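You operate a simulated robot arm through the tools that you are given. There is no shell and no other tool.

Carry out the task below with a simulated two-armed robot. There is one attempt and no reset: what you move stays moved.

JOB
Tape the web ends with the blue block and push the plate back.
Fine: the block bears the tape; close both clamps before pressing it on the joint, put it back, open both clamps. Set down upright: what you pick out.
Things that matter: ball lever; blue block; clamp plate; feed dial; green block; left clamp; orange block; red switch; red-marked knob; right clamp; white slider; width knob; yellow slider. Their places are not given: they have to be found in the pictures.

Only the result counts: the job must be done as asked and must still hold three seconds after the hand-in. Knocking over, shifting, dropping, spilling or breaking anything else fails it.

ROBOT AND FRAMES
Two 7-joint arms with fingered hands on one trunk that stands fixed in place. Base frame: the origin is at the foot of the trunk, x ahead of it, y to its left, z up. Lengths are in cm, angles in rad, forces in N, time in s.
The left shoulder is at [7, 16.9, 116.8], the right one opposite. With the tool pointing down near the work surface each hand reaches from about 10 to 68 cm from the base axis, measured 20 degrees to its own side. Payload 3.4 kg a hand.
Tool frame (each hand has its own): the origin (TCP) lies between the finger pads and is the grasp point; the fingertips stand 2.3 cm ahead of it; z points along the fingers, y is the line along which they close. Largest opening 11.6 cm; the body of the gripper starts 6.5 cm behind the TCP. The gripper is a hand of 4 fingers: y runs from the thumb to the fingers, the wrist lies at [0, 0, -21.1] in the tool frame.
Orientation is that of the tool frame in the base frame, as a unit quaternion [x, y, z, w]. With the fingers straight down and closing along the base's y, the tool's x points along the base's -x, its y along +y and its z along -z.

CONTROLS
- The arms move only by the tool move_arm. It takes "left_moves", "right_moves" or both (then of equal length, played together; a hand with none holds still); each is a list that holds one entry, the list of rows, each a list of 6 numbers: the shift along the tool's x, y, z in m, then the turn, a rotation vector about the tool's x, y, z in rad. In form: [[[tx, ty, tz, wx, wy, wz], ...]]. A call has 1 to 20 rows; each row shifts and turns the commanded pose from where the row before left it, along the tool's axes as they then stand. Each row takes 0.2 s and may step no farther than 5 cm and 0.15 rad from the row before; otherwise, the whole call is refused. Where a pose cannot be reached the arm comes as near as it can. A force on the tool above 70 N (or 10 N above the force at the start of the call, whichever is more), or a blocked arm, ends the call early, and 0.2 s more pass. In this call time passes only in rows, and 0.2 s behind the last. It gives the time, the measured TCP pose, the force on the tool (base axes), the opening and the grip force at its end, in the units of the frame above (readings bear some noise), with the torque about the TCP (base axes, N m) and any sound that the robot's microphone picked up, and new pictures: "show" is both (left out), scene, wrist or none (wrist: the cameras of the hands that moved).
- Cameras (640 x 400 px; columns grow to the right, rows downward): "scene" is now at [11.68, -3.41, 139.33]; the picture's right is [-0.54, -0.84, 0.00], its down [-0.58, 0.38, -0.72] and it looks along [0.61, -0.39, -0.69] (base axes); focal length 280 px, centre (320, 200). "left" rides on the left gripper at [-6.9, 0.1, -9] in its tool frame; the picture's right is [-0.01, -1.00, 0.00], its down [0.80, -0.01, -0.61] and it looks along [0.61, -0.01, 0.80] (tool axes); focal length 251 px, centre (320, 200). "right" rides on the right gripper at [6.9, 0, -9] in its tool frame; the picture's right is [-0.01, 1.00, 0.00], its down [-0.80, -0.01, -0.61] and it looks along [-0.61, -0.01, 0.80] (tool axes); focal length 251 px, centre (320, 200).
- lift_body(by): slides the trunk up (or, below 0, down) by that many cm; the arms and the scene camera ride with it, the base frame stays. It gives what a move gives, with no picture.
- curl_fingers(finger1, finger2, finger3, thumb_bend, hand): sets how far each is bent, from 0 (flat) to 1 (curled in); at 0.3 the hand is open as for a grip, at 0.7 the pads meet at the TCP. One left out holds its place. A second passes; each finger stops where it meets its share of the squeeze, and holds until it gets a number again. It is the only way to open and close the hand. It gives what a move gives, with no picture; readings hold the bend of each and the force on the fingers (four entries, about 0 where the hand has none), thumb and palm.
- pan_tilt(pan, tilt): turns the head with the scene camera to pan (to the left, within 1.501 rad either way) and tilt (down, from -0.506 to 1.204), counted from straight ahead of the robot. It gives what a move gives, and a new picture of the scene camera.
- pixel_to_xyz(camera, pixels): for up to 12 pixels [column, row] of the newest picture of that camera ("zoom" is the newest enlarged one), the place [x, y, z] in the base frame of the surface seen there, good to about 0.2 cm, but the place of the scene camera against the robot may be out by one fixed shift of up to 1.8 cm in any direction. It takes no simulated time.
- close_up(camera, box): a new picture of the part [left, top, right, bottom] of that camera's present view, enlarged. It takes no simulated time.
- job_done(): hands the job in; it is judged then, once.

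Leave the grippers open and the arms clear of the work at the hand-in unless told otherwise.

The tools are called by a JSON object that holds its "method" and its "body". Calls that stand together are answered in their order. move_arm: Moves the arms, as the interface text tells. Its arguments: {"type":"object","properties":{"left_moves":{"type":"array","items":{"type":"array","items":{"type":"array","items":{"type":"number"}}}},"right_moves":{"type":"array","items":{"type":"array","items":{"type":"array","items":{"type":"number"}}}},"show":{"type":"string","enum":["both","scene","wrist","none"]}},"required":[]} The other tools are called the same way: lift_body (by) slides the trunk up or down; curl_fingers (finger1, finger2, finger3, thumb_bend, hand) moves the fingers one by one; pan_tilt (pan, tilt) turns the head that bears the scene camera; pixel_to_xyz (camera, pixels) gives the place of the surface under pixels of a picture; close_up (camera, box) takes an enlarged picture of a part of a camera's view; job_done () hands the job in.

At the start:

```text
time: 0.0
left_tool_pos: [56.85, -1.22, 111.19]
left_orientation: [0.0, 1.0, 0.0, 0.0]
left_contact_force: [-1.6, 0.4, 1.3]
left_moment: [-0.02, 0.03, -0.03]
left_opening: 11.6
left_grasp_force: 0.2
left_shape: jaw
left_bend: [0.3, 0.3, 0.3, 0.3]
left_finger forces: [0.1, 0.1, 0.0, 0.0, 0.0, 0.0]
right_tool_pos: [30.12, -42.53, 107.33]
right_orientation: [0.0, 1.0, 0.0, 0.0]
right_contact_force: [0.4, -0.2, 0.2]
right_moment: [-0.04, 0.01, -0.02]
right_opening: 11.62
right_grasp_force: 0.1
right_shape: jaw
right_bend: [0.3, 0.3, 0.3, 0.3]
right_finger forces: [0.1, 0.1, 0.0, 0.1, 0.0, 0.0]
trunk travel left (down, up): [-67.5, 26.5]
head pan, tilt: [-0.574, 0.766]
```

scene: 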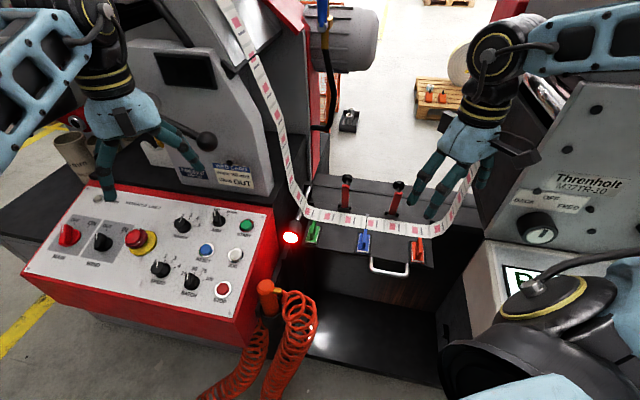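
right: 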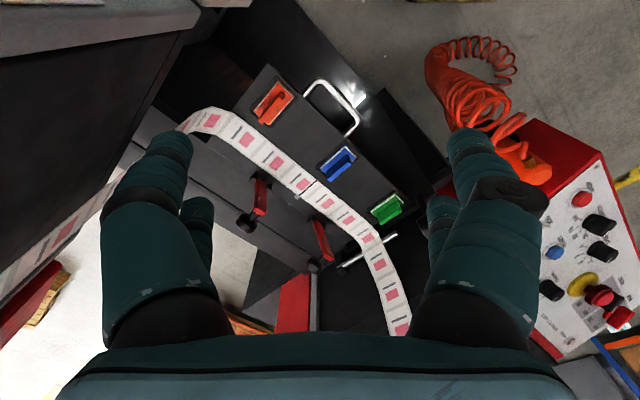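
left: 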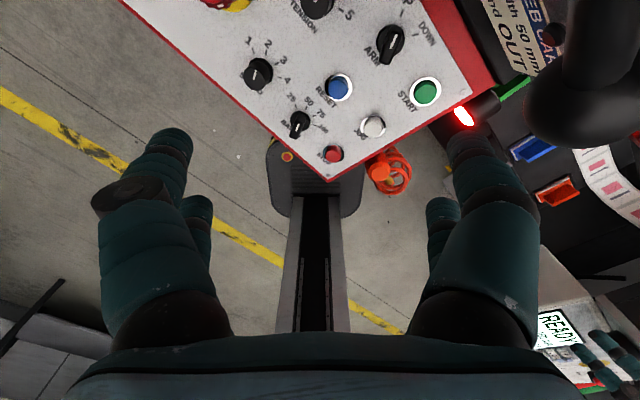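

The scene shows a table (clamp plate) with red clamp levers near (347,190) and (396,198), and green, blue and orange blocks at (313,232), (364,240), (417,250). I'll enlarge those areas first.

{"method": "close_up", "body": {"camera": "scene", "box": [270, 160, 470, 285]}}

{"method": "close_up", "body": {"camera": "right", "box": [180, 60, 440, 280]}}

{"method": "pixel_to_xyz", "body": {"camera": "scene", "pixels": [[313, 232], [364, 240], [417, 250], [347, 180], [398, 186], [345, 210], [392, 218], [368, 222], [390, 268], [330, 245], [400, 250], [340, 300]]}}

{"method": "pixel_to_xyz", "body": {"camera": "right", "pixels": [[388, 208], [340, 163], [272, 102], [260, 195], [322, 240], [245, 222], [312, 265], [303, 193], [345, 110], [300, 130], [370, 190], [400, 110]]}}

```text
3.20 times, centred on (370, 222) of scene
```

zoom: 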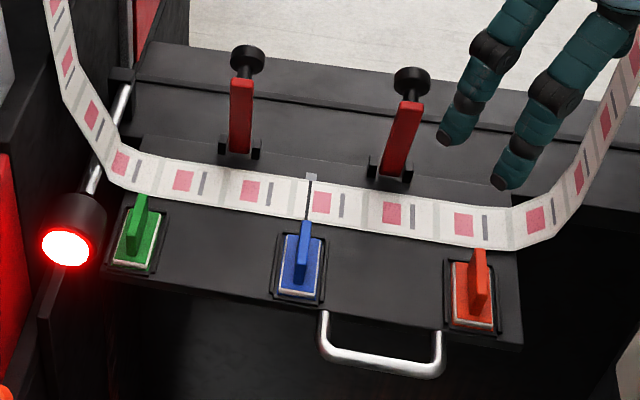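

```text
1.82 times, centred on (310, 170) of right
```

zoom: 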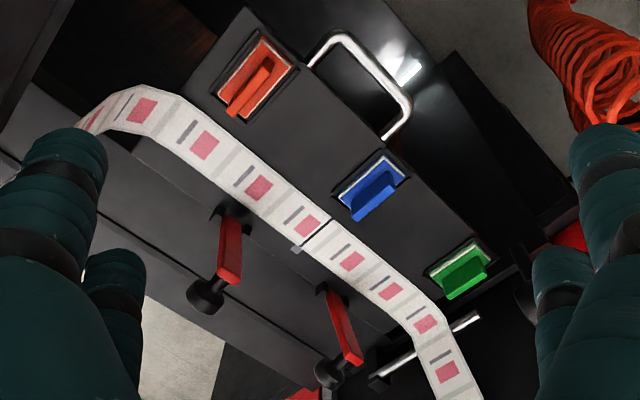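

```text
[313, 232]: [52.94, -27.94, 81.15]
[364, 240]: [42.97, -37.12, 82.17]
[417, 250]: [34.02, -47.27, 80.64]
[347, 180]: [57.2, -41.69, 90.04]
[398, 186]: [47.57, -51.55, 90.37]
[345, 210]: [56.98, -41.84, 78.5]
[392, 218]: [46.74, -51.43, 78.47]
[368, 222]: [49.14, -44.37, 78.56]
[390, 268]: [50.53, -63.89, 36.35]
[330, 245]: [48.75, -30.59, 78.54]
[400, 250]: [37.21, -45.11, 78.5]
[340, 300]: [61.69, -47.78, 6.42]
```

```text
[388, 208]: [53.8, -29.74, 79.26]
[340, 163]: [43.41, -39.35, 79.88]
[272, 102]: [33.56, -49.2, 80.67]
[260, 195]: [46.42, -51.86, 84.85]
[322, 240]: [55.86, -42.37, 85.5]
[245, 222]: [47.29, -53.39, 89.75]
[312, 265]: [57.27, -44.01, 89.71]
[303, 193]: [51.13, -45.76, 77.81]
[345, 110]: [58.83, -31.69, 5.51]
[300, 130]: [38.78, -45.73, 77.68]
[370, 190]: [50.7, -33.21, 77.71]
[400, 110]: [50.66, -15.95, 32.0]
```

The wrist camera fixes the plate top at z of about 77.7. I'll take tighter close-ups of the blue block, the clamps and the plate's left end, including the rods and the red lamp.

{"method": "close_up", "body": {"camera": "right", "box": [300, 140, 380, 190]}}

{"method": "pixel_to_xyz", "body": {"camera": "zoom", "pixels": [[320, 200], [260, 250], [400, 150], [180, 150], [180, 240], [350, 60], [460, 190], [300, 120], [230, 330], [150, 330], [20, 330], [330, 330]]}}

{"method": "close_up", "body": {"camera": "right", "box": [230, 160, 350, 280]}}

{"method": "close_up", "body": {"camera": "scene", "box": [330, 210, 400, 260]}}

{"method": "close_up", "body": {"camera": "scene", "box": [320, 165, 420, 225]}}

```text
8.00 times, centred on (340, 165) of right
```

zoom: 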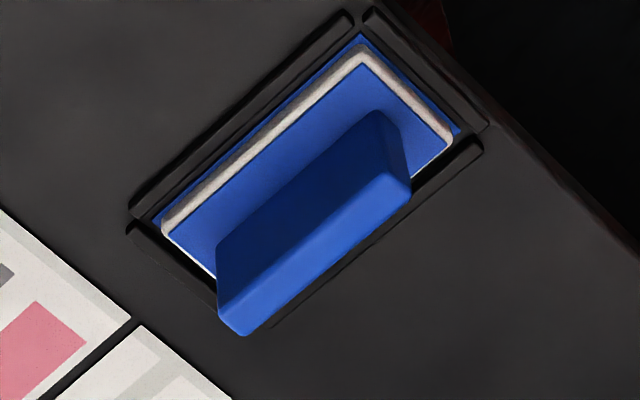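

```text
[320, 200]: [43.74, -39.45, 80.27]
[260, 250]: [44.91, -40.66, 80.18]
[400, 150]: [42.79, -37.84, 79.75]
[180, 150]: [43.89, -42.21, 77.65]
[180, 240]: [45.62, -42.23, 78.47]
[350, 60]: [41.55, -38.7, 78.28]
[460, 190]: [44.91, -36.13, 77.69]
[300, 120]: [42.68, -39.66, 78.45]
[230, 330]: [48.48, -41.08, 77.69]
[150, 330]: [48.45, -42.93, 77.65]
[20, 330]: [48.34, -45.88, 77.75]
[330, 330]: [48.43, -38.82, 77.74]
```

```text
3.33 times, centred on (290, 220) of right
```

zoom: 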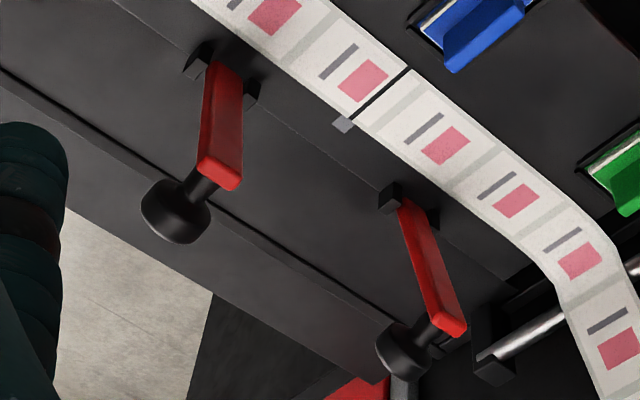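

```text
8.00 times, centred on (365, 235) of scene
```

zoom: 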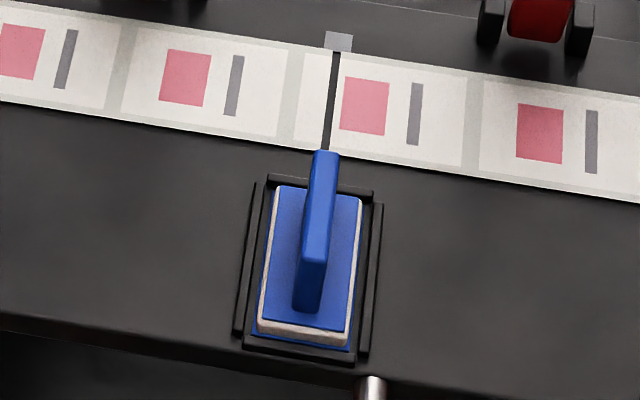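

```text
6.40 times, centred on (370, 195) of scene
```

zoom: 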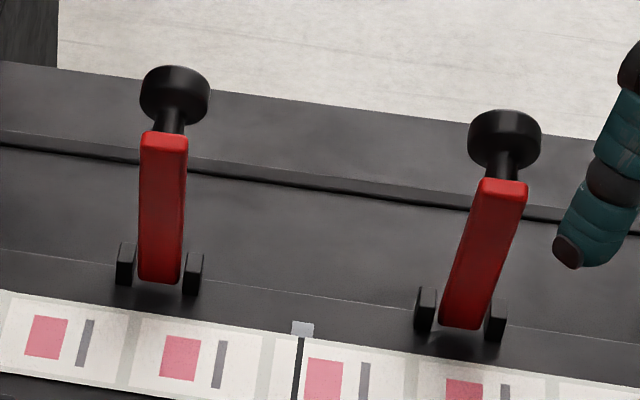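

Next I'll measure the lever geometry (lugs, tip, ball) and the blue fin through wrist close-ups.

{"method": "close_up", "body": {"camera": "right", "box": [225, 160, 345, 280]}}

{"method": "pixel_to_xyz", "body": {"camera": "zoom", "pixels": [[216, 57], [264, 92], [236, 80], [237, 165], [230, 178], [192, 210], [405, 195], [448, 218], [420, 215], [465, 320], [455, 330], [415, 352]]}}

{"method": "pixel_to_xyz", "body": {"camera": "zoom", "pixels": [[361, 123], [423, 70], [500, 50], [395, 95], [340, 115], [300, 20], [600, 240], [160, 110], [400, 260], [540, 330], [510, 350], [620, 270]]}}

{"method": "close_up", "body": {"camera": "right", "box": [300, 140, 380, 190]}}

{"method": "pixel_to_xyz", "body": {"camera": "zoom", "pixels": [[240, 310], [320, 260], [390, 190], [300, 200], [370, 130], [230, 240], [310, 265], [360, 62], [200, 200], [130, 205], [480, 150], [365, 20]]}}

```text
3.33 times, centred on (285, 220) of right
```

zoom: 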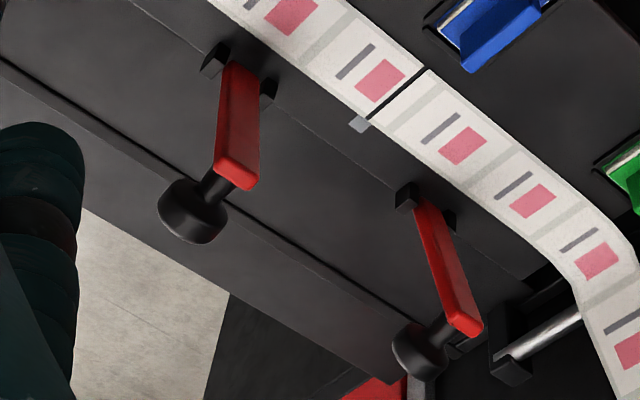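

```text
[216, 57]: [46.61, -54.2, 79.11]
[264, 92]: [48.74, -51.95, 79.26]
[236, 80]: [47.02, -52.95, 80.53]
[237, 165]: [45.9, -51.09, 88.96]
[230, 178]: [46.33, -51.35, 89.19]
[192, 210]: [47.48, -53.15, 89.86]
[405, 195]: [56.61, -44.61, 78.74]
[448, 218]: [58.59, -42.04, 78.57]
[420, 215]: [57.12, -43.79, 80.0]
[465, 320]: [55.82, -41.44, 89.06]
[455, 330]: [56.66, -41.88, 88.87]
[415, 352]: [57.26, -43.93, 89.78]
```

```text
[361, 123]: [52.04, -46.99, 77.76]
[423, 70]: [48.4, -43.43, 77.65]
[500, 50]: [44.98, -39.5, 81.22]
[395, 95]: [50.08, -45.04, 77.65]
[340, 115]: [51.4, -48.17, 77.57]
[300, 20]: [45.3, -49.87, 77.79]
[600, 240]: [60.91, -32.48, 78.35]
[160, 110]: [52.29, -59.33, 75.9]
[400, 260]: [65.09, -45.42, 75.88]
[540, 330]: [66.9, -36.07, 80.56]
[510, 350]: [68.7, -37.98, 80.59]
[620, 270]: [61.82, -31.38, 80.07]
```

```text
8.00 times, centred on (340, 165) of right
```

zoom: 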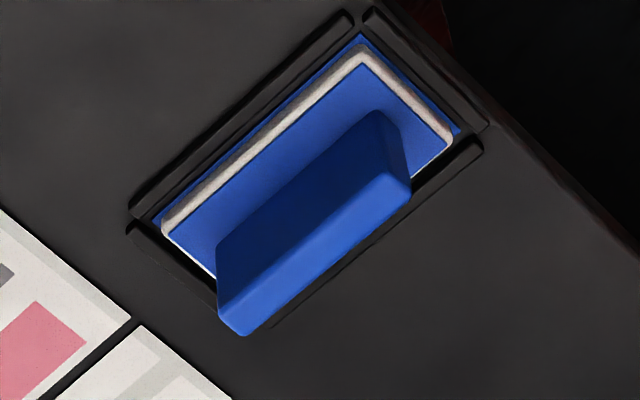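

```text
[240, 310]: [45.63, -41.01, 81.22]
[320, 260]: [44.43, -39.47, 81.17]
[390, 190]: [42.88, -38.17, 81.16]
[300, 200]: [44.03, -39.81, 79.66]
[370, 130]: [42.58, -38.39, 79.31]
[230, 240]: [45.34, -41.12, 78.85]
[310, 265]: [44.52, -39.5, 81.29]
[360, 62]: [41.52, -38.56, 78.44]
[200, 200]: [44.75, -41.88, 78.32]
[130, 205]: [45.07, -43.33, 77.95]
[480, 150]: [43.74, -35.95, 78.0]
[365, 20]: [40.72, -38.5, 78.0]
```

Readings so far:
- Fin top centre is about (44.2, -39.6, 81.2), and the fin runs along (-0.7, 0.7).
- The joint line runs from (48.4, -43.4) to (52, -47).
- The clamp pivots are near (47.7, -53.1, 79.5) and (57.6, -43.3, 79.5).

Now I'll check where the rising web parts run, so the hand keeps clear of them, and work out the scene camera's shift.

{"method": "pixel_to_xyz", "body": {"camera": "scene", "pixels": [[440, 215], [460, 195], [472, 172], [298, 195], [285, 150], [268, 95], [240, 30], [290, 237], [385, 267], [408, 274], [372, 256], [500, 180]]}}

{"method": "close_up", "body": {"camera": "scene", "box": [330, 210, 400, 260]}}

{"method": "pixel_to_xyz", "body": {"camera": "zoom", "pixels": [[338, 42], [328, 148], [318, 200], [308, 290], [334, 95], [267, 180], [375, 200], [240, 340], [360, 355]]}}

{"method": "close_up", "body": {"camera": "scene", "box": [250, 160, 350, 280]}}

{"method": "close_up", "body": {"camera": "left", "box": [440, 40, 640, 240]}}

```text
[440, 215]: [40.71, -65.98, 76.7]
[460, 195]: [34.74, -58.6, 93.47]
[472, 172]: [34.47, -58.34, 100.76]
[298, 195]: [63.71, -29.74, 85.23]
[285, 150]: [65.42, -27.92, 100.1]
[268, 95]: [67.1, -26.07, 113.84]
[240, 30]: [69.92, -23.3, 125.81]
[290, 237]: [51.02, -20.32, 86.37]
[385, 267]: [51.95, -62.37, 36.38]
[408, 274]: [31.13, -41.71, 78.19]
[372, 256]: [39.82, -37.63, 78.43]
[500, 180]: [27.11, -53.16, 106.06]
```

```text
8.00 times, centred on (365, 235) of scene
```

zoom: 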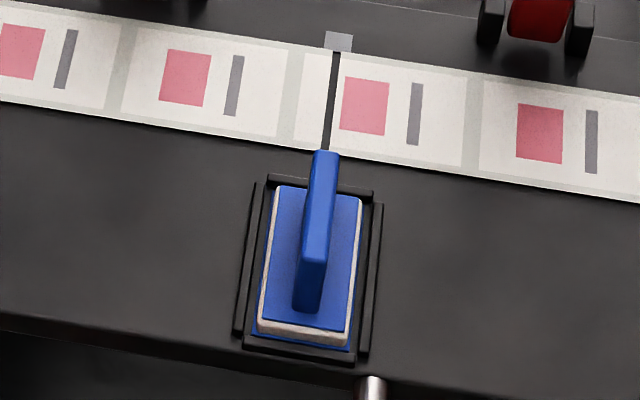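

```text
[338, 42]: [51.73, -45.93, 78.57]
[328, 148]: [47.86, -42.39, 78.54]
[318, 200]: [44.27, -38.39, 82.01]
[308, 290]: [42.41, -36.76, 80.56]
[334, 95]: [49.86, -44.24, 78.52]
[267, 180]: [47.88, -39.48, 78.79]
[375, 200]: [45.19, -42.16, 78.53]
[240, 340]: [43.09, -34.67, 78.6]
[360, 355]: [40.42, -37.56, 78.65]
```

```text
3.33 times, centred on (300, 220) of scene
```

zoom: 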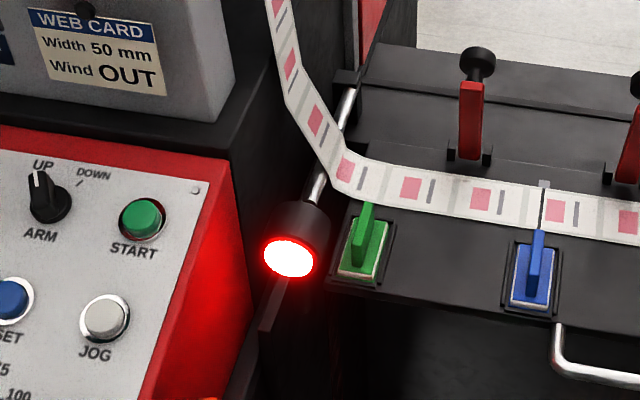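

```text
2.00 times, centred on (540, 140) of left
```

zoom: 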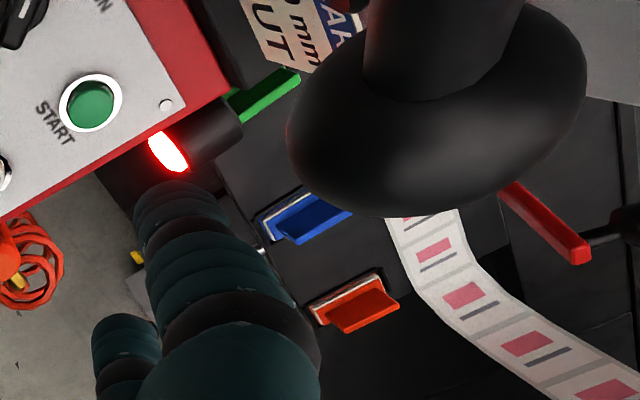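

The scene picture is shifted from the wrist picture by about (-0.3, +1.1, +0.8), so I'll trust the wrist camera. Both rising web strands lie well outside the clamps. I'll turn the right hand 45° so it closes along the web direction, then bring it above the blue block to look closer.

{"method": "move_arm", "body": {"right_moves": [[[0, 0, 0, 0, 0, 0.1309], [0, 0, 0, 0, 0, 0.1309], [0, 0, 0, 0, 0, 0.1309], [0, 0, 0, 0, 0, 0.1309], [0, 0, 0, 0, 0, 0.1309], [0, 0, 0, 0, 0, 0.1309], [-0.022, 0.0302, 0.0133, 0, 0, 0], [-0.022, 0.0302, 0.0133, 0, 0, 0], [-0.022, 0.0302, 0.0133, 0, 0, 0], [-0.022, 0.0302, 0.0133, 0, 0, 0], [0, 0, 0, 0, 0, 0]]], "show": "both"}}

```text
time: 2.4
left_tool_pos: [56.66, -1.27, 111.1]
left_orientation: [0.0, 1.0, 0.0, 0.001]
left_contact_force: [0.0, 0.4, -0.8]
left_moment: [0.03, 0.0, -0.01]
left_opening: 11.6
left_grasp_force: 0.0
left_shape: jaw
left_bend: [0.3, 0.3, 0.3, 0.3]
left_finger forces: [0.1, 0.0, 0.1, 0.0, 0.1, 0.0]
right_tool_pos: [44.75, -40.49, 102.01]
right_orientation: [0.382, 0.924, 0.001, 0.0]
right_contact_force: [-0.3, 0.4, 0.4]
right_moment: [0.0, 0.0, -0.02]
right_opening: 11.58
right_grasp_force: 0.1
right_shape: jaw
right_bend: [0.3, 0.3, 0.3, 0.3]
right_finger forces: [0.0, 0.0, 0.1, 0.0, 0.0, 0.0]
trunk travel left (down, up): [-67.5, 26.5]
head pan, tilt: [-0.574, 0.766]
```

scene: 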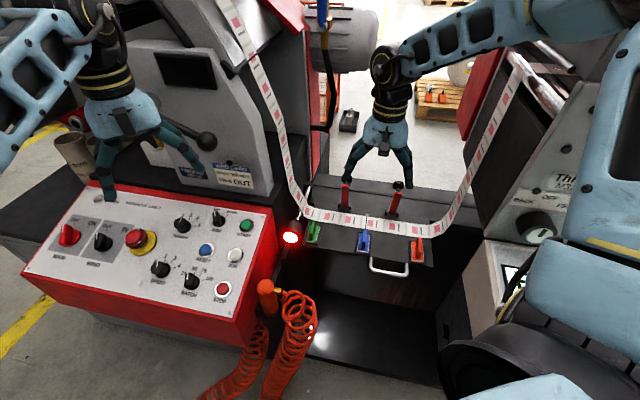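
right: 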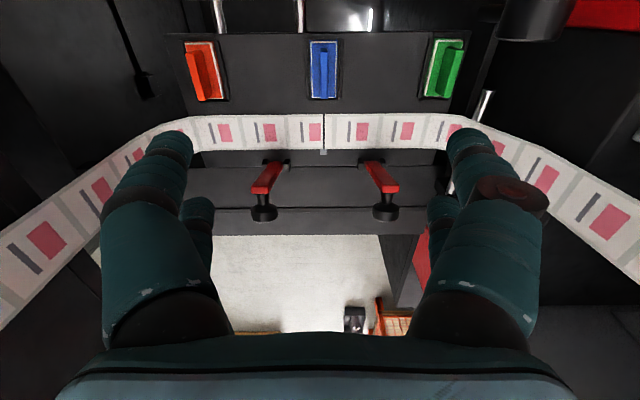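

The hand is now square to the plate. I'll measure the levers and the block again from here.

{"method": "close_up", "body": {"camera": "right", "box": [240, 140, 410, 230]}}

{"method": "pixel_to_xyz", "body": {"camera": "zoom", "pixels": [[100, 180], [140, 100], [92, 260], [92, 232], [92, 285], [125, 215], [530, 180], [490, 100], [545, 255], [545, 232], [548, 285], [510, 215]]}}

{"method": "close_up", "body": {"camera": "right", "box": [284, 20, 364, 160]}}

{"method": "pixel_to_xyz", "body": {"camera": "right", "pixels": [[322, 45], [322, 85], [322, 118], [323, 145], [300, 25], [240, 15], [204, 75], [441, 70], [190, 20], [460, 20], [323, 152], [270, 40]]}}

```text
3.76 times, centred on (325, 185) of right
```

zoom: 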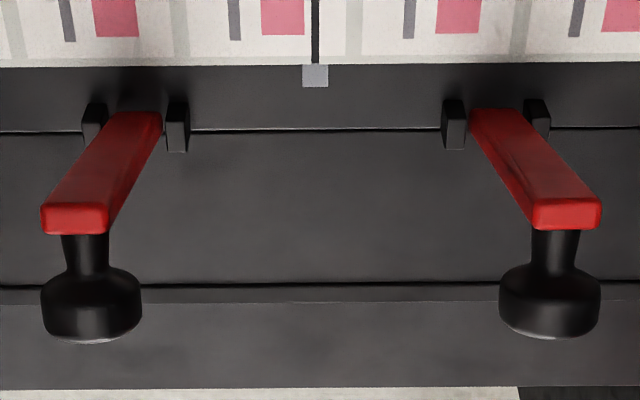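

```text
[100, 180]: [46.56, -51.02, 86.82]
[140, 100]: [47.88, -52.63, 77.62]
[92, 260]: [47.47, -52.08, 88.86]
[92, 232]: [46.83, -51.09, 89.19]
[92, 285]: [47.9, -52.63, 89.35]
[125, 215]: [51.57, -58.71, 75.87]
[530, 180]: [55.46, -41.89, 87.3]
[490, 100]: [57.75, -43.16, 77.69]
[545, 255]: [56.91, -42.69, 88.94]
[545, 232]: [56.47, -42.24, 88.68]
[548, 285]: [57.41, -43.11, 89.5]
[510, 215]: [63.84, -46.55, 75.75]
```

```text
2.86 times, centred on (324, 90) of right
```

zoom: 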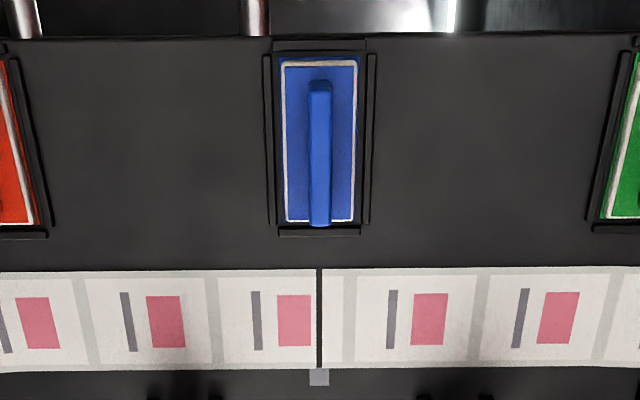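

```text
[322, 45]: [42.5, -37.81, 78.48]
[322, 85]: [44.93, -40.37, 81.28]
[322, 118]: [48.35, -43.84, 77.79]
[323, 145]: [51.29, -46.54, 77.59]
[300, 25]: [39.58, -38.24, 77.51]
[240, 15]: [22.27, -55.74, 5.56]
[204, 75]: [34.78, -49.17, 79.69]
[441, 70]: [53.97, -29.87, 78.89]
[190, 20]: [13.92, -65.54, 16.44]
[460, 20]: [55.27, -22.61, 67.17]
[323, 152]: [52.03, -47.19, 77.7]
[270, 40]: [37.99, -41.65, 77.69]
```

The bars stand upright leaning slightly forward (right at s≈3.4, left at s≈-10.1). Each knob points backward at z≈89.5. Closing a clamp means swinging its bar forward over the web. I'll bring the right hand's fingers together as a pusher and locate the back ends of the knobs.

{"method": "pixel_to_xyz", "body": {"camera": "right", "pixels": [[264, 208], [264.4, 214], [264.4, 218], [264.4, 220], [385.6, 208], [385.6, 214], [385.6, 218], [385.6, 220], [254, 212], [273, 212], [376, 212], [396, 212]]}}

{"method": "curl_fingers", "body": {"hand": "right", "finger1": 0.7, "finger2": 0.7, "finger3": 0.7, "thumb_bend": 0.7}}

{"method": "close_up", "body": {"camera": "right", "box": [0, 0, 640, 400]}}

{"method": "close_up", "body": {"camera": "scene", "box": [310, 100, 470, 200]}}

```text
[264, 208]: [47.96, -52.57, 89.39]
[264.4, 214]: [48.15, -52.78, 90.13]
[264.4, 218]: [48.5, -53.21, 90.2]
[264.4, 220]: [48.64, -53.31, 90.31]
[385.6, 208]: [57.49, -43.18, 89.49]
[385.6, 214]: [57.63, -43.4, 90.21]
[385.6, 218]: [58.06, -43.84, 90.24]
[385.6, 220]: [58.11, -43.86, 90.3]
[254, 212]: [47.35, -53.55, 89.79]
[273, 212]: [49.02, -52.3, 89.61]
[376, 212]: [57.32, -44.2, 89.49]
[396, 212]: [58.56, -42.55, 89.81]
```

```text
time: 3.4
left_tool_pos: [56.79, -1.3, 111.01]
left_orientation: [0.0, 1.0, 0.0, 0.0]
left_contact_force: [-1.0, 0.0, -0.1]
left_moment: [0.0, -0.02, 0.0]
left_opening: 11.62
left_grasp_force: 0.0
left_shape: jaw
left_bend: [0.3, 0.3, 0.3, 0.3]
left_finger forces: [0.1, 0.0, 0.0, 0.0, 0.0, 0.0]
right_tool_pos: [44.74, -40.24, 101.92]
right_orientation: [0.382, 0.924, 0.0, 0.0]
right_contact_force: [1.1, -0.4, 0.6]
right_moment: [-0.01, -0.01, 0.01]
right_opening: 0.18
right_grasp_force: 0.1
right_shape: fingers
right_bend: [0.7, 0.7, 0.7, 0.7]
right_finger forces: [0.0, 0.1, 0.1, 0.0, 0.0, 0.1]
trunk travel left (down, up): [-67.5, 26.5]
head pan, tilt: [-0.574, 0.766]
```

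```text
1.00 times, centred on (320, 200) of right (not enlarged: the box is as wide or as high as the picture)
```

zoom: 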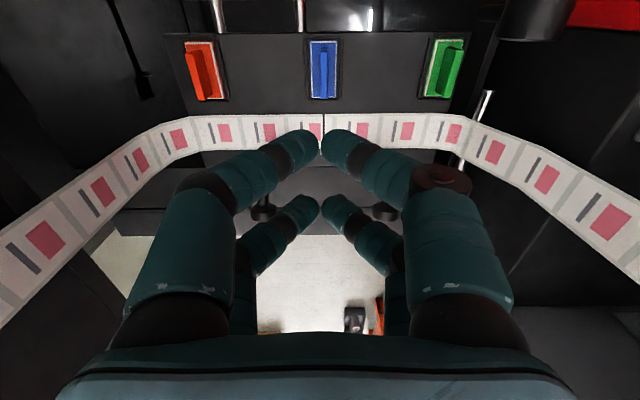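

```text
4.00 times, centred on (390, 150) of scene
```

zoom: 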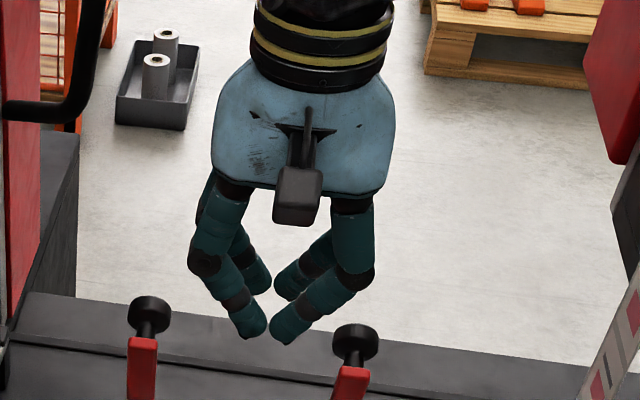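

The hand has two finger pairs, one in front and one behind along the tool's x. I'll measure both, since pushing with only the rear pair could save reach.

{"method": "pixel_to_xyz", "body": {"camera": "right", "pixels": [[305, 145], [337, 145], [310, 205], [332, 207], [290, 150], [295, 212], [350, 152], [345, 215], [310, 155], [312, 215]]}}

{"method": "curl_fingers", "body": {"hand": "right", "finger1": 0.3}}

{"method": "close_up", "body": {"camera": "right", "box": [0, 0, 640, 400]}}

{"method": "curl_fingers", "body": {"hand": "right", "finger2": 0.3}}

{"method": "close_up", "body": {"camera": "right", "box": [0, 0, 640, 400]}}

```text
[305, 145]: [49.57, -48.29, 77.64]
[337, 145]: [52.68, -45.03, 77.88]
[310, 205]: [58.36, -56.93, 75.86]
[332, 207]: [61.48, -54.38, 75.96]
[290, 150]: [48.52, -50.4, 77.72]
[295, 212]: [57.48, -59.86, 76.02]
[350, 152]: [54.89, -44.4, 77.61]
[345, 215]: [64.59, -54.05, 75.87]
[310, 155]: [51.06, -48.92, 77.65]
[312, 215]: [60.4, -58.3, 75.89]
```

```text
time: 4.4
left_tool_pos: [56.75, -1.24, 111.15]
left_orientation: [0.0, 1.0, 0.0, 0.0]
left_contact_force: [0.4, -0.3, 0.3]
left_moment: [0.02, -0.02, 0.03]
left_opening: 11.59
left_grasp_force: 0.0
left_shape: jaw
left_bend: [0.3, 0.3, 0.3, 0.3]
left_finger forces: [0.0, 0.0, 0.0, 0.0, 0.1, 0.1]
right_tool_pos: [44.75, -40.46, 101.96]
right_orientation: [0.383, 0.924, 0.0, 0.0]
right_contact_force: [0.1, -0.9, 0.6]
right_moment: [0.02, -0.03, 0.05]
right_opening: 5.9
right_grasp_force: 0.0
right_shape: fingers
right_bend: [0.3, 0.7, 0.7, 0.7]
right_finger forces: [0.1, 0.0, 0.1, 0.1, 0.0, 0.1]
trunk travel left (down, up): [-67.5, 26.5]
head pan, tilt: [-0.574, 0.766]
```

```text
1.00 times, centred on (320, 200) of right (not enlarged: the box is as wide or as high as the picture)
```

zoom: 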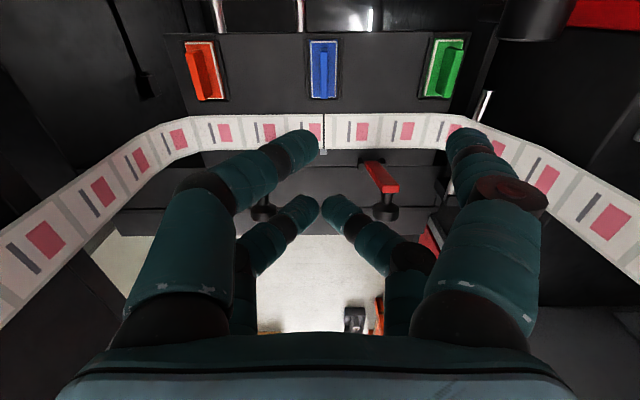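

```text
time: 5.4
left_tool_pos: [56.83, -1.25, 111.13]
left_orientation: [-0.001, 1.0, 0.0, 0.0]
left_contact_force: [-0.2, -0.1, 0.2]
left_moment: [0.0, -0.03, -0.03]
left_opening: 11.62
left_grasp_force: 0.1
left_shape: jaw
left_bend: [0.3, 0.3, 0.3, 0.3]
left_finger forces: [0.0, 0.1, 0.0, 0.0, 0.0, 0.1]
right_tool_pos: [44.75, -40.37, 101.92]
right_orientation: [0.383, 0.924, 0.0, 0.001]
right_contact_force: [0.1, 0.9, 0.3]
right_moment: [0.0, -0.01, 0.01]
right_opening: 5.88
right_grasp_force: 0.1
right_shape: fingers
right_bend: [0.3, 0.3, 0.7, 0.7]
right_finger forces: [0.0, 0.1, 0.0, 0.1, 0.0, 0.0]
trunk travel left (down, up): [-67.5, 26.5]
head pan, tilt: [-0.574, 0.766]
```

```text
1.00 times, centred on (320, 200) of right (not enlarged: the box is as wide or as high as the picture)
```

zoom: 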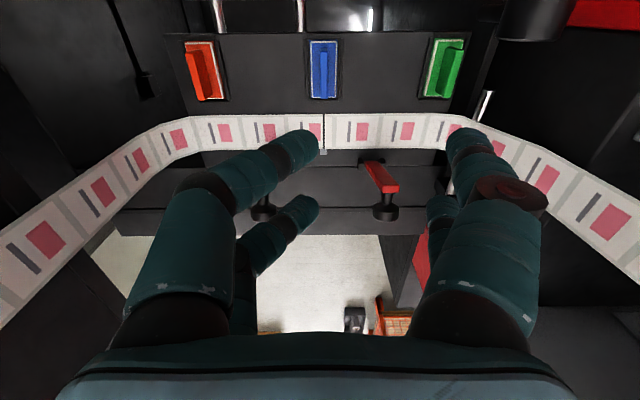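

finger1 is the front finger on the +y side and finger2 the rear one. I'll close finger2 again and open finger3 to see which one of the other side it is.

{"method": "curl_fingers", "body": {"hand": "right", "finger2": 0.7, "finger3": 0.3}}

{"method": "close_up", "body": {"camera": "right", "box": [0, 0, 640, 400]}}

```text
time: 6.4
left_tool_pos: [56.83, -1.35, 110.97]
left_orientation: [-0.001, 1.0, 0.0, 0.0]
left_contact_force: [-0.5, -0.3, -0.9]
left_moment: [0.03, -0.01, 0.0]
left_opening: 11.6
left_grasp_force: 0.2
left_shape: jaw
left_bend: [0.3, 0.3, 0.3, 0.3]
left_finger forces: [0.0, 0.0, 0.0, 0.0, 0.0, 0.0]
right_tool_pos: [44.68, -40.37, 102.01]
right_orientation: [0.382, 0.924, 0.0, 0.0]
right_contact_force: [0.4, -0.4, -0.2]
right_moment: [-0.02, 0.02, -0.02]
right_opening: 5.91
right_grasp_force: 0.2
right_shape: fingers
right_bend: [0.3, 0.7, 0.3, 0.7]
right_finger forces: [0.0, 0.0, 0.0, 0.0, 0.0, 0.0]
trunk travel left (down, up): [-67.5, 26.5]
head pan, tilt: [-0.574, 0.766]
```

```text
1.00 times, centred on (320, 200) of right (not enlarged: the box is as wide or as high as the picture)
```

zoom: 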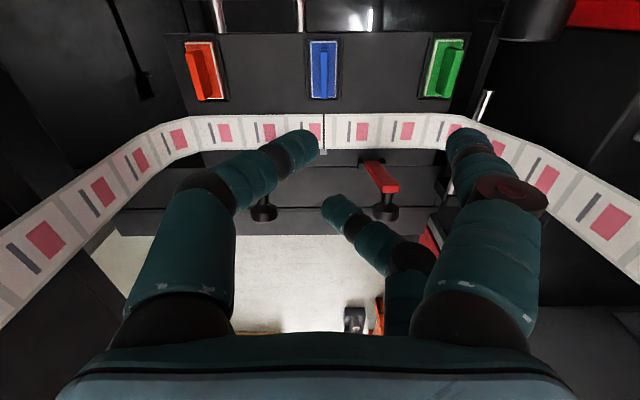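

finger3 is the rear finger on the -y side and the thumb is the front one. I'll close the rear pair as the pusher and open the front pair to straddle the lever. Then I'll move above and behind the right clamp's knob, tilting the fingers outward by 0.35 rad.

{"method": "curl_fingers", "body": {"hand": "right", "finger1": 0.3, "finger2": 0.7, "finger3": 0.7, "thumb_bend": 0.3}}

{"method": "move_arm", "body": {"right_moves": [[[-0.0333, -0.016, 0.0075, 0, 0, 0], [-0.0333, -0.016, 0.0075, 0, 0, 0], [-0.0333, -0.016, 0.0075, 0, 0, 0], [-0.0333, -0.016, 0.0075, 0, 0, 0], [0, 0, 0, 0, -0.117, 0], [0, 0, 0, 0, -0.117, 0], [0, 0, 0, 0, -0.116, 0], [0, 0, 0, 0, 0, 0]]], "show": "both"}}

```text
time: 7.4
left_tool_pos: [56.88, -1.3, 111.08]
left_orientation: [0.0, 1.0, 0.001, 0.001]
left_contact_force: [0.2, -0.1, 0.0]
left_moment: [-0.03, -0.05, 0.01]
left_opening: 11.6
left_grasp_force: 0.1
left_shape: jaw
left_bend: [0.3, 0.3, 0.3, 0.3]
left_finger forces: [0.0, 0.1, 0.0, 0.0, 0.0, 0.0]
right_tool_pos: [44.79, -40.53, 101.92]
right_orientation: [0.383, 0.924, 0.0, 0.0]
right_contact_force: [1.2, -0.8, -0.3]
right_moment: [0.02, -0.01, 0.04]
right_opening: 11.67
right_grasp_force: 0.0
right_shape: fingers
right_bend: [0.3, 0.7, 0.7, 0.3]
right_finger forces: [0.0, 0.1, 0.0, 0.0, 0.0, 0.0]
trunk travel left (down, up): [-67.5, 26.5]
head pan, tilt: [-0.574, 0.766]
```

```text
time: 9.2
left_tool_pos: [56.75, -1.26, 111.08]
left_orientation: [0.0, 1.0, 0.001, 0.0]
left_contact_force: [-0.2, -0.2, 0.7]
left_moment: [-0.02, 0.04, 0.03]
left_opening: 11.59
left_grasp_force: 0.2
left_shape: jaw
left_bend: [0.3, 0.3, 0.3, 0.3]
left_finger forces: [0.0, 0.0, 0.1, 0.0, 0.0, 0.0]
right_tool_pos: [49.75, -54.17, 98.9]
right_orientation: [0.377, 0.91, -0.066, 0.162]
right_contact_force: [0.7, 0.1, 0.7]
right_moment: [0.01, -0.04, 0.03]
right_opening: 11.66
right_grasp_force: 0.0
right_shape: fingers
right_bend: [0.3, 0.7, 0.7, 0.3]
right_finger forces: [0.1, 0.0, 0.0, 0.0, 0.1, 0.0]
trunk travel left (down, up): [-67.5, 26.5]
head pan, tilt: [-0.574, 0.766]
```

scene: 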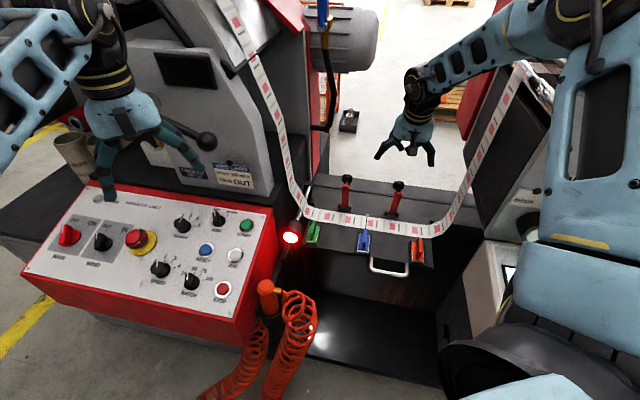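
right: 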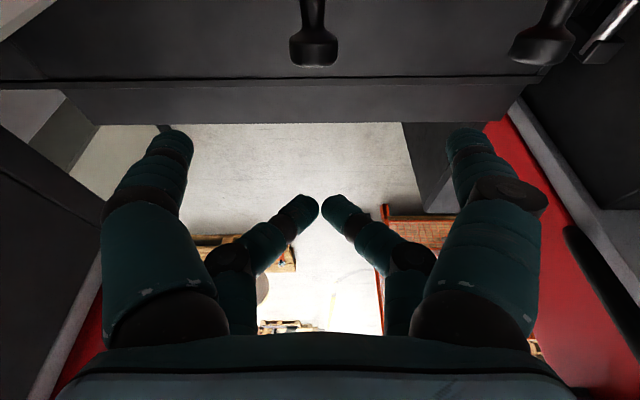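

The right knob is at (313, 45), nearly centred ahead of the rear pair. The arm passes close to the right web strand in the scene picture, so I'll check that distance before descending.

{"method": "pixel_to_xyz", "body": {"camera": "scene", "pixels": [[452, 205], [470, 170], [485, 140], [500, 105], [512, 80], [519, 68]]}}

{"method": "close_up", "body": {"camera": "scene", "box": [340, 40, 560, 240]}}

```text
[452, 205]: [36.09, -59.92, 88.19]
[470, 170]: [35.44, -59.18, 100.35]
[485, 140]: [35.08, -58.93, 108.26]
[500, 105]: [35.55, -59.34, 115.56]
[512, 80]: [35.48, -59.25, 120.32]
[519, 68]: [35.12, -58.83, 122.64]
```

```text
2.00 times, centred on (450, 140) of scene
```

zoom: 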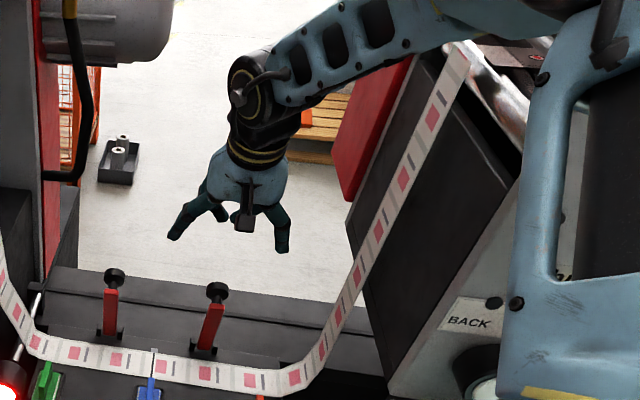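

The strand stands at about (35.5, -60), 14 cm to the side of the hand and beyond the forearm, so the way is clear. I'll lower behind the right knob.

{"method": "move_arm", "body": {"right_moves": [[[0.0097, -0.0015, 0.0266, 0, 0, 0], [0.0097, -0.0015, 0.0266, 0, 0, 0], [0.0097, -0.001, 0.0266, 0, 0, 0], [0, 0, 0, 0, 0, 0]]], "show": "both"}}

{"method": "close_up", "body": {"camera": "scene", "box": [330, 110, 470, 200]}}

```text
time: 10.2
left_tool_pos: [56.92, -1.28, 111.02]
left_orientation: [0.0, 1.0, 0.0, 0.0]
left_contact_force: [-0.1, 0.7, 0.5]
left_moment: [0.0, 0.02, -0.03]
left_opening: 11.61
left_grasp_force: 0.0
left_shape: jaw
left_bend: [0.3, 0.3, 0.3, 0.3]
left_finger forces: [0.0, 0.0, 0.1, 0.0, 0.0, 0.0]
right_tool_pos: [49.6, -54.53, 90.27]
right_orientation: [0.377, 0.91, -0.067, 0.16]
right_contact_force: [-0.3, 0.3, 0.3]
right_moment: [-0.01, 0.01, 0.0]
right_opening: 11.66
right_grasp_force: 0.1
right_shape: fingers
right_bend: [0.3, 0.7, 0.7, 0.3]
right_finger forces: [0.1, 0.0, 0.0, 0.0, 0.0, 0.0]
trunk travel left (down, up): [-67.5, 26.5]
head pan, tilt: [-0.574, 0.766]
```

scene: 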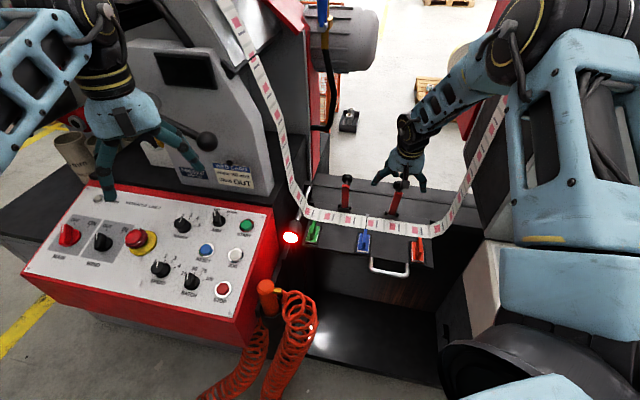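
right: 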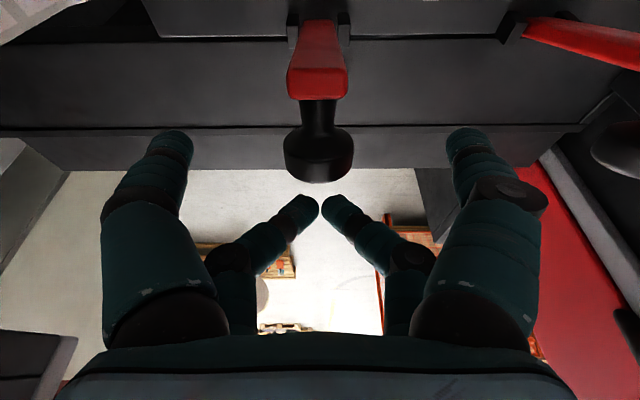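

```text
4.44 times, centred on (400, 155) of scene
```

zoom: 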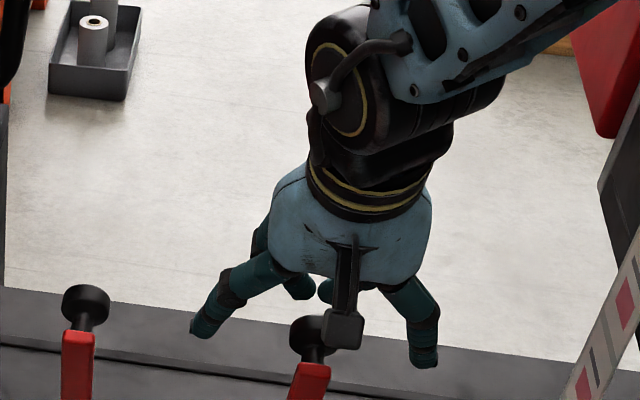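

The knob sits at (318, 165) just ahead of the closed rear tips at row 210. I'll pull it toward the operator side along its arc, first part only.

{"method": "move_arm", "body": {"right_moves": [[[0.0117, 0, -0.005, 0, 0, 0], [0.0117, 0, -0.005, 0, 0, 0], [0.0168, 0, -0.0086, 0, 0, 0], [0.0176, 0, -0.005, 0, 0, 0], [0.0179, 0, -0.0023, 0, 0, 0]]], "show": "both"}}

```text
time: 11.4
left_tool_pos: [56.7, -1.27, 111.01]
left_orientation: [0.0, 1.0, 0.0, 0.001]
left_contact_force: [0.4, -0.1, 0.0]
left_moment: [-0.03, 0.0, 0.0]
left_opening: 11.61
left_grasp_force: 0.0
left_shape: jaw
left_bend: [0.3, 0.3, 0.3, 0.3]
left_finger forces: [0.1, 0.0, 0.0, 0.1, 0.1, 0.0]
right_tool_pos: [43.89, -48.65, 90.43]
right_orientation: [0.378, 0.909, -0.067, 0.161]
right_contact_force: [0.2, 0.1, -0.5]
right_moment: [0.04, 0.0, 0.02]
right_opening: 11.65
right_grasp_force: 0.2
right_shape: fingers
right_bend: [0.3, 0.7, 0.7, 0.3]
right_finger forces: [0.0, 0.0, 0.0, 0.0, 0.0, 0.1]
trunk travel left (down, up): [-67.5, 26.5]
head pan, tilt: [-0.574, 0.766]
```

scene: 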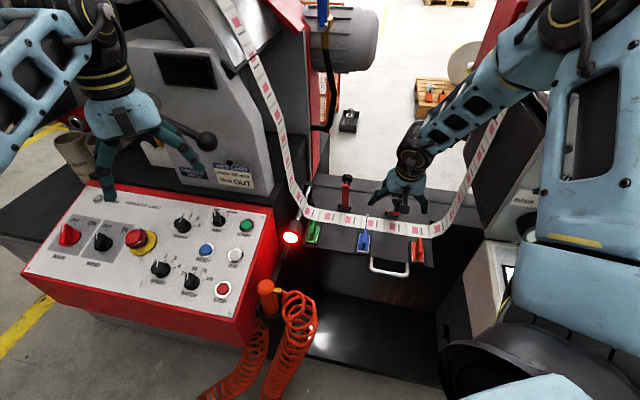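
right: 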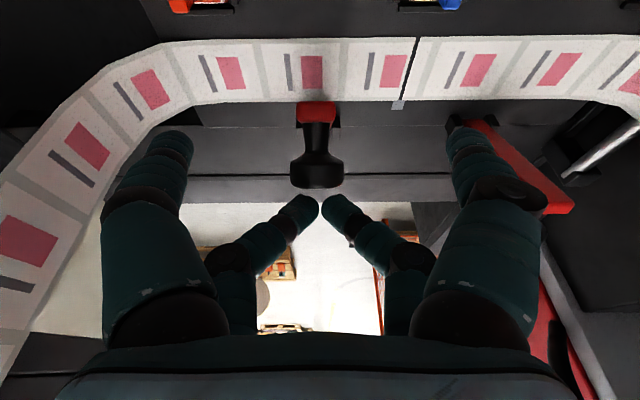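

No force yet, but the bar looks foreshortened and the knob is still just ahead of the tips, so it seems to be moving. I'll check by measuring.

{"method": "pixel_to_xyz", "body": {"camera": "right", "pixels": [[318, 112], [318, 140], [318, 170], [318, 183]]}}

{"method": "close_up", "body": {"camera": "scene", "box": [330, 150, 450, 230]}}

```text
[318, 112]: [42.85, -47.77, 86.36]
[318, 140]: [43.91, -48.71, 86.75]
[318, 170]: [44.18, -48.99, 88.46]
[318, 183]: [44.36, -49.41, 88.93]
```

```text
5.00 times, centred on (390, 190) of scene
```

zoom: 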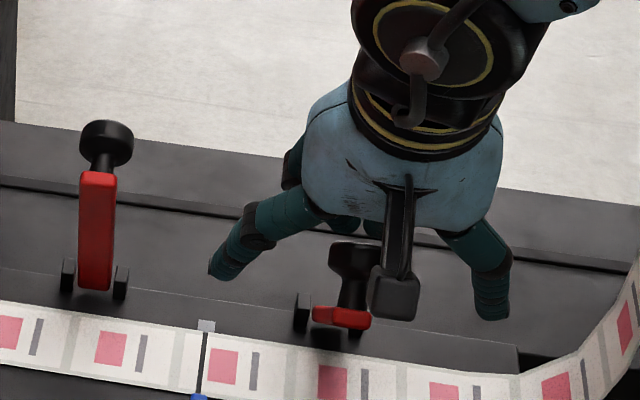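

The lever follows: bar tip at (42.9, -47.8, 86.4), about 45° over. I'll continue the arc down.

{"method": "move_arm", "body": {"right_moves": [[[0.018, 0, 0.0014, 0, 0, 0], [0.0166, 0, 0.0046, 0, 0, 0], [0.0151, 0, 0.0078, 0, 0, 0], [0.0134, 0, 0.0105, 0, 0, 0]]], "show": "both"}}

{"method": "close_up", "body": {"camera": "scene", "box": [330, 170, 450, 250]}}

```text
time: 12.4
left_tool_pos: [56.91, -1.4, 111.09]
left_orientation: [0.0, 1.0, 0.0, 0.0]
left_contact_force: [0.4, 0.2, 0.3]
left_moment: [-0.02, 0.04, 0.01]
left_opening: 11.6
left_grasp_force: 0.1
left_shape: jaw
left_bend: [0.3, 0.3, 0.3, 0.3]
left_finger forces: [0.0, 0.0, 0.0, 0.1, 0.0, 0.1]
right_tool_pos: [40.04, -47.97, 88.18]
right_orientation: [0.382, 0.911, -0.066, 0.137]
right_contact_force: [-0.6, -0.3, -0.5]
right_moment: [0.01, -0.03, 0.02]
right_opening: 11.67
right_grasp_force: 0.0
right_shape: fingers
right_bend: [0.3, 0.7, 0.7, 0.3]
right_finger forces: [0.1, 0.1, 0.0, 0.0, 0.1, 0.0]
right hand out of reach, approached as far as the arm can: row 2, 3, 4
trunk travel left (down, up): [-67.5, 26.5]
head pan, tilt: [-0.574, 0.766]
```

scene: 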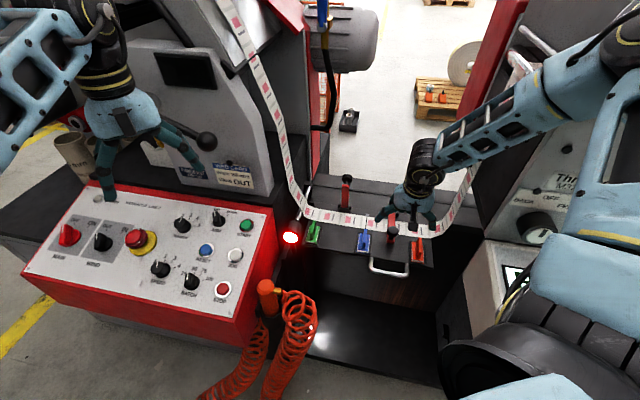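
right: 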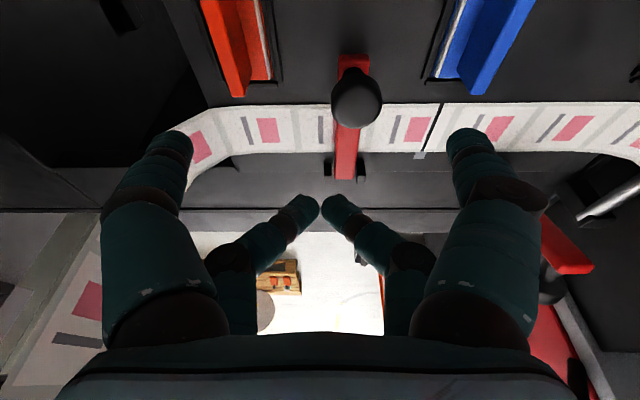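

```text
5.00 times, centred on (390, 210) of scene
```

zoom: 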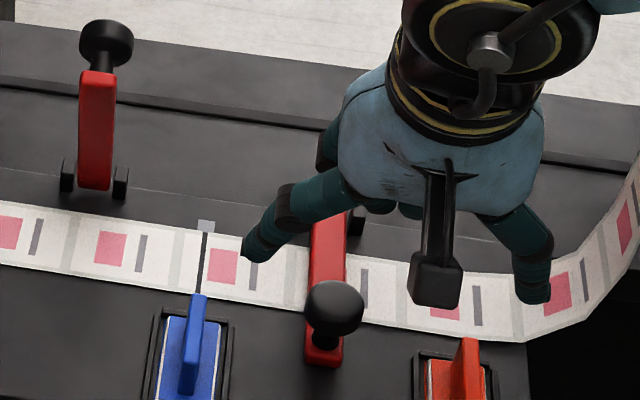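

The right bar flipped down across the web with its knob up. The arm reported reach limits near the end. I'll check that the bar lies flat.

{"method": "pixel_to_xyz", "body": {"camera": "right", "pixels": [[345, 170], [346, 140], [355, 62], [357, 90], [345, 128], [330, 120], [430, 155]]}}

{"method": "close_up", "body": {"camera": "right", "box": [270, 40, 430, 190]}}

```text
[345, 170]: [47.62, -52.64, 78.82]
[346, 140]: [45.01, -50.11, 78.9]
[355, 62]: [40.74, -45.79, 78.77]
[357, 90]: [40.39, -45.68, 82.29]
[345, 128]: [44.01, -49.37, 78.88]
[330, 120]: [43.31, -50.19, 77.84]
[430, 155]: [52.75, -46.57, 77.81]
```

```text
2.67 times, centred on (350, 115) of right
```

zoom: 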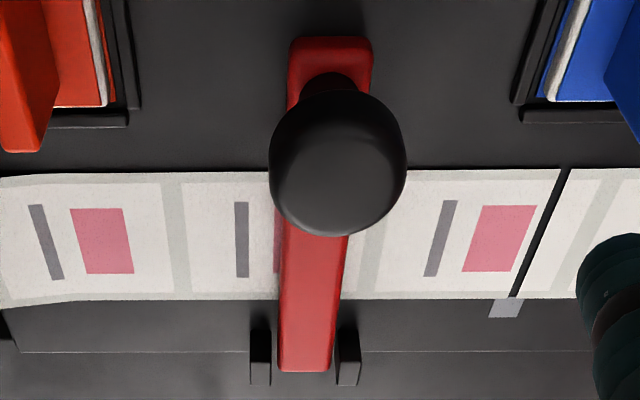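

The bar lies flat at z 78.8, so the right clamp is closed. I'll rise and move back toward the left clamp's rear side, then check the pose.

{"method": "move_arm", "body": {"right_moves": [[[-0.0329, 0.0125, -0.0173, 0, 0, 0], [-0.0329, 0.0125, -0.0173, 0, 0, 0], [-0.0329, 0.0125, -0.0173, 0, 0, 0], [-0.0329, 0.0125, -0.0173, 0, 0, 0], [0, 0, 0, 0, 0, 0]]], "show": "both"}}

```text
time: 13.6
left_tool_pos: [56.78, -1.3, 111.09]
left_orientation: [0.001, 1.0, 0.0, 0.0]
left_contact_force: [0.4, 0.3, -0.9]
left_moment: [-0.01, -0.01, -0.02]
left_opening: 11.58
left_grasp_force: 0.1
left_shape: jaw
left_bend: [0.3, 0.3, 0.3, 0.3]
left_finger forces: [0.0, 0.1, 0.0, 0.1, 0.0, 0.1]
right_tool_pos: [50.69, -51.53, 98.96]
right_orientation: [0.377, 0.909, -0.067, 0.161]
right_contact_force: [-0.4, -1.0, -0.5]
right_moment: [0.02, 0.01, 0.02]
right_opening: 11.7
right_grasp_force: 0.1
right_shape: fingers
right_bend: [0.3, 0.7, 0.7, 0.3]
right_finger forces: [0.0, 0.0, 0.0, 0.0, 0.1, 0.1]
trunk travel left (down, up): [-67.5, 26.5]
head pan, tilt: [-0.574, 0.766]
```

scene: 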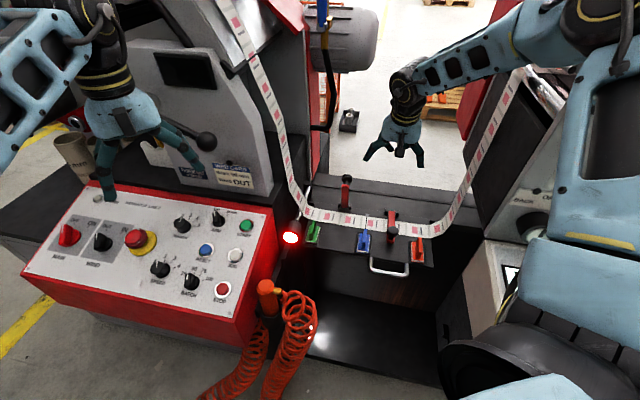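
right: 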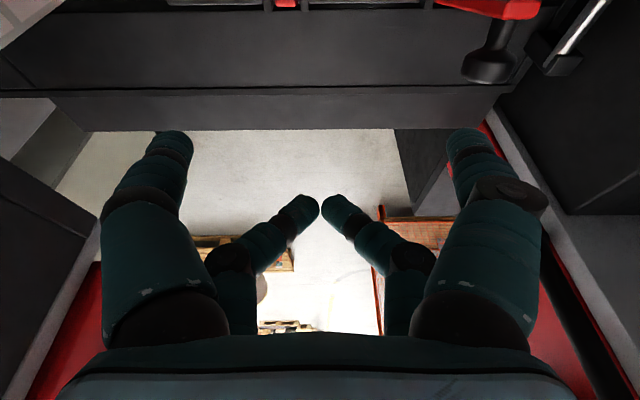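

The pose is at s≈0.6, v≈-72.3, z 99. The machine body shows on the right of the wrist view. I'll measure it before shifting the hand left by 10.7 cm.

{"method": "pixel_to_xyz", "body": {"camera": "right", "pixels": [[520, 20], [490, 65], [500, 130], [560, 60], [600, 150], [610, 230], [560, 280], [470, 120], [440, 180], [620, 60]]}}

{"method": "close_up", "body": {"camera": "scene", "box": [250, 40, 450, 240]}}

```text
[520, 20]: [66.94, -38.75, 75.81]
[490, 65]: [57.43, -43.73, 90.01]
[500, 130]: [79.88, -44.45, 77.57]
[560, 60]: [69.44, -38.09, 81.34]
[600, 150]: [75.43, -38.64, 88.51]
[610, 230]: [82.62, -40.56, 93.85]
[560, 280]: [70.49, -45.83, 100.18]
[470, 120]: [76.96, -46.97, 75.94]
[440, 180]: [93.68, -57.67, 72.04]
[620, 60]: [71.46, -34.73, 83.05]
```

```text
2.00 times, centred on (350, 140) of scene
```

zoom: 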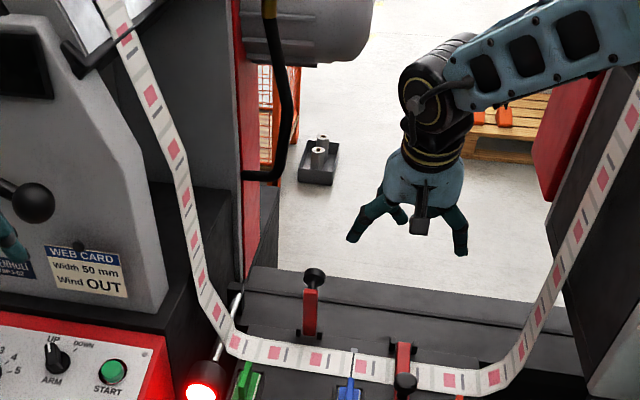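

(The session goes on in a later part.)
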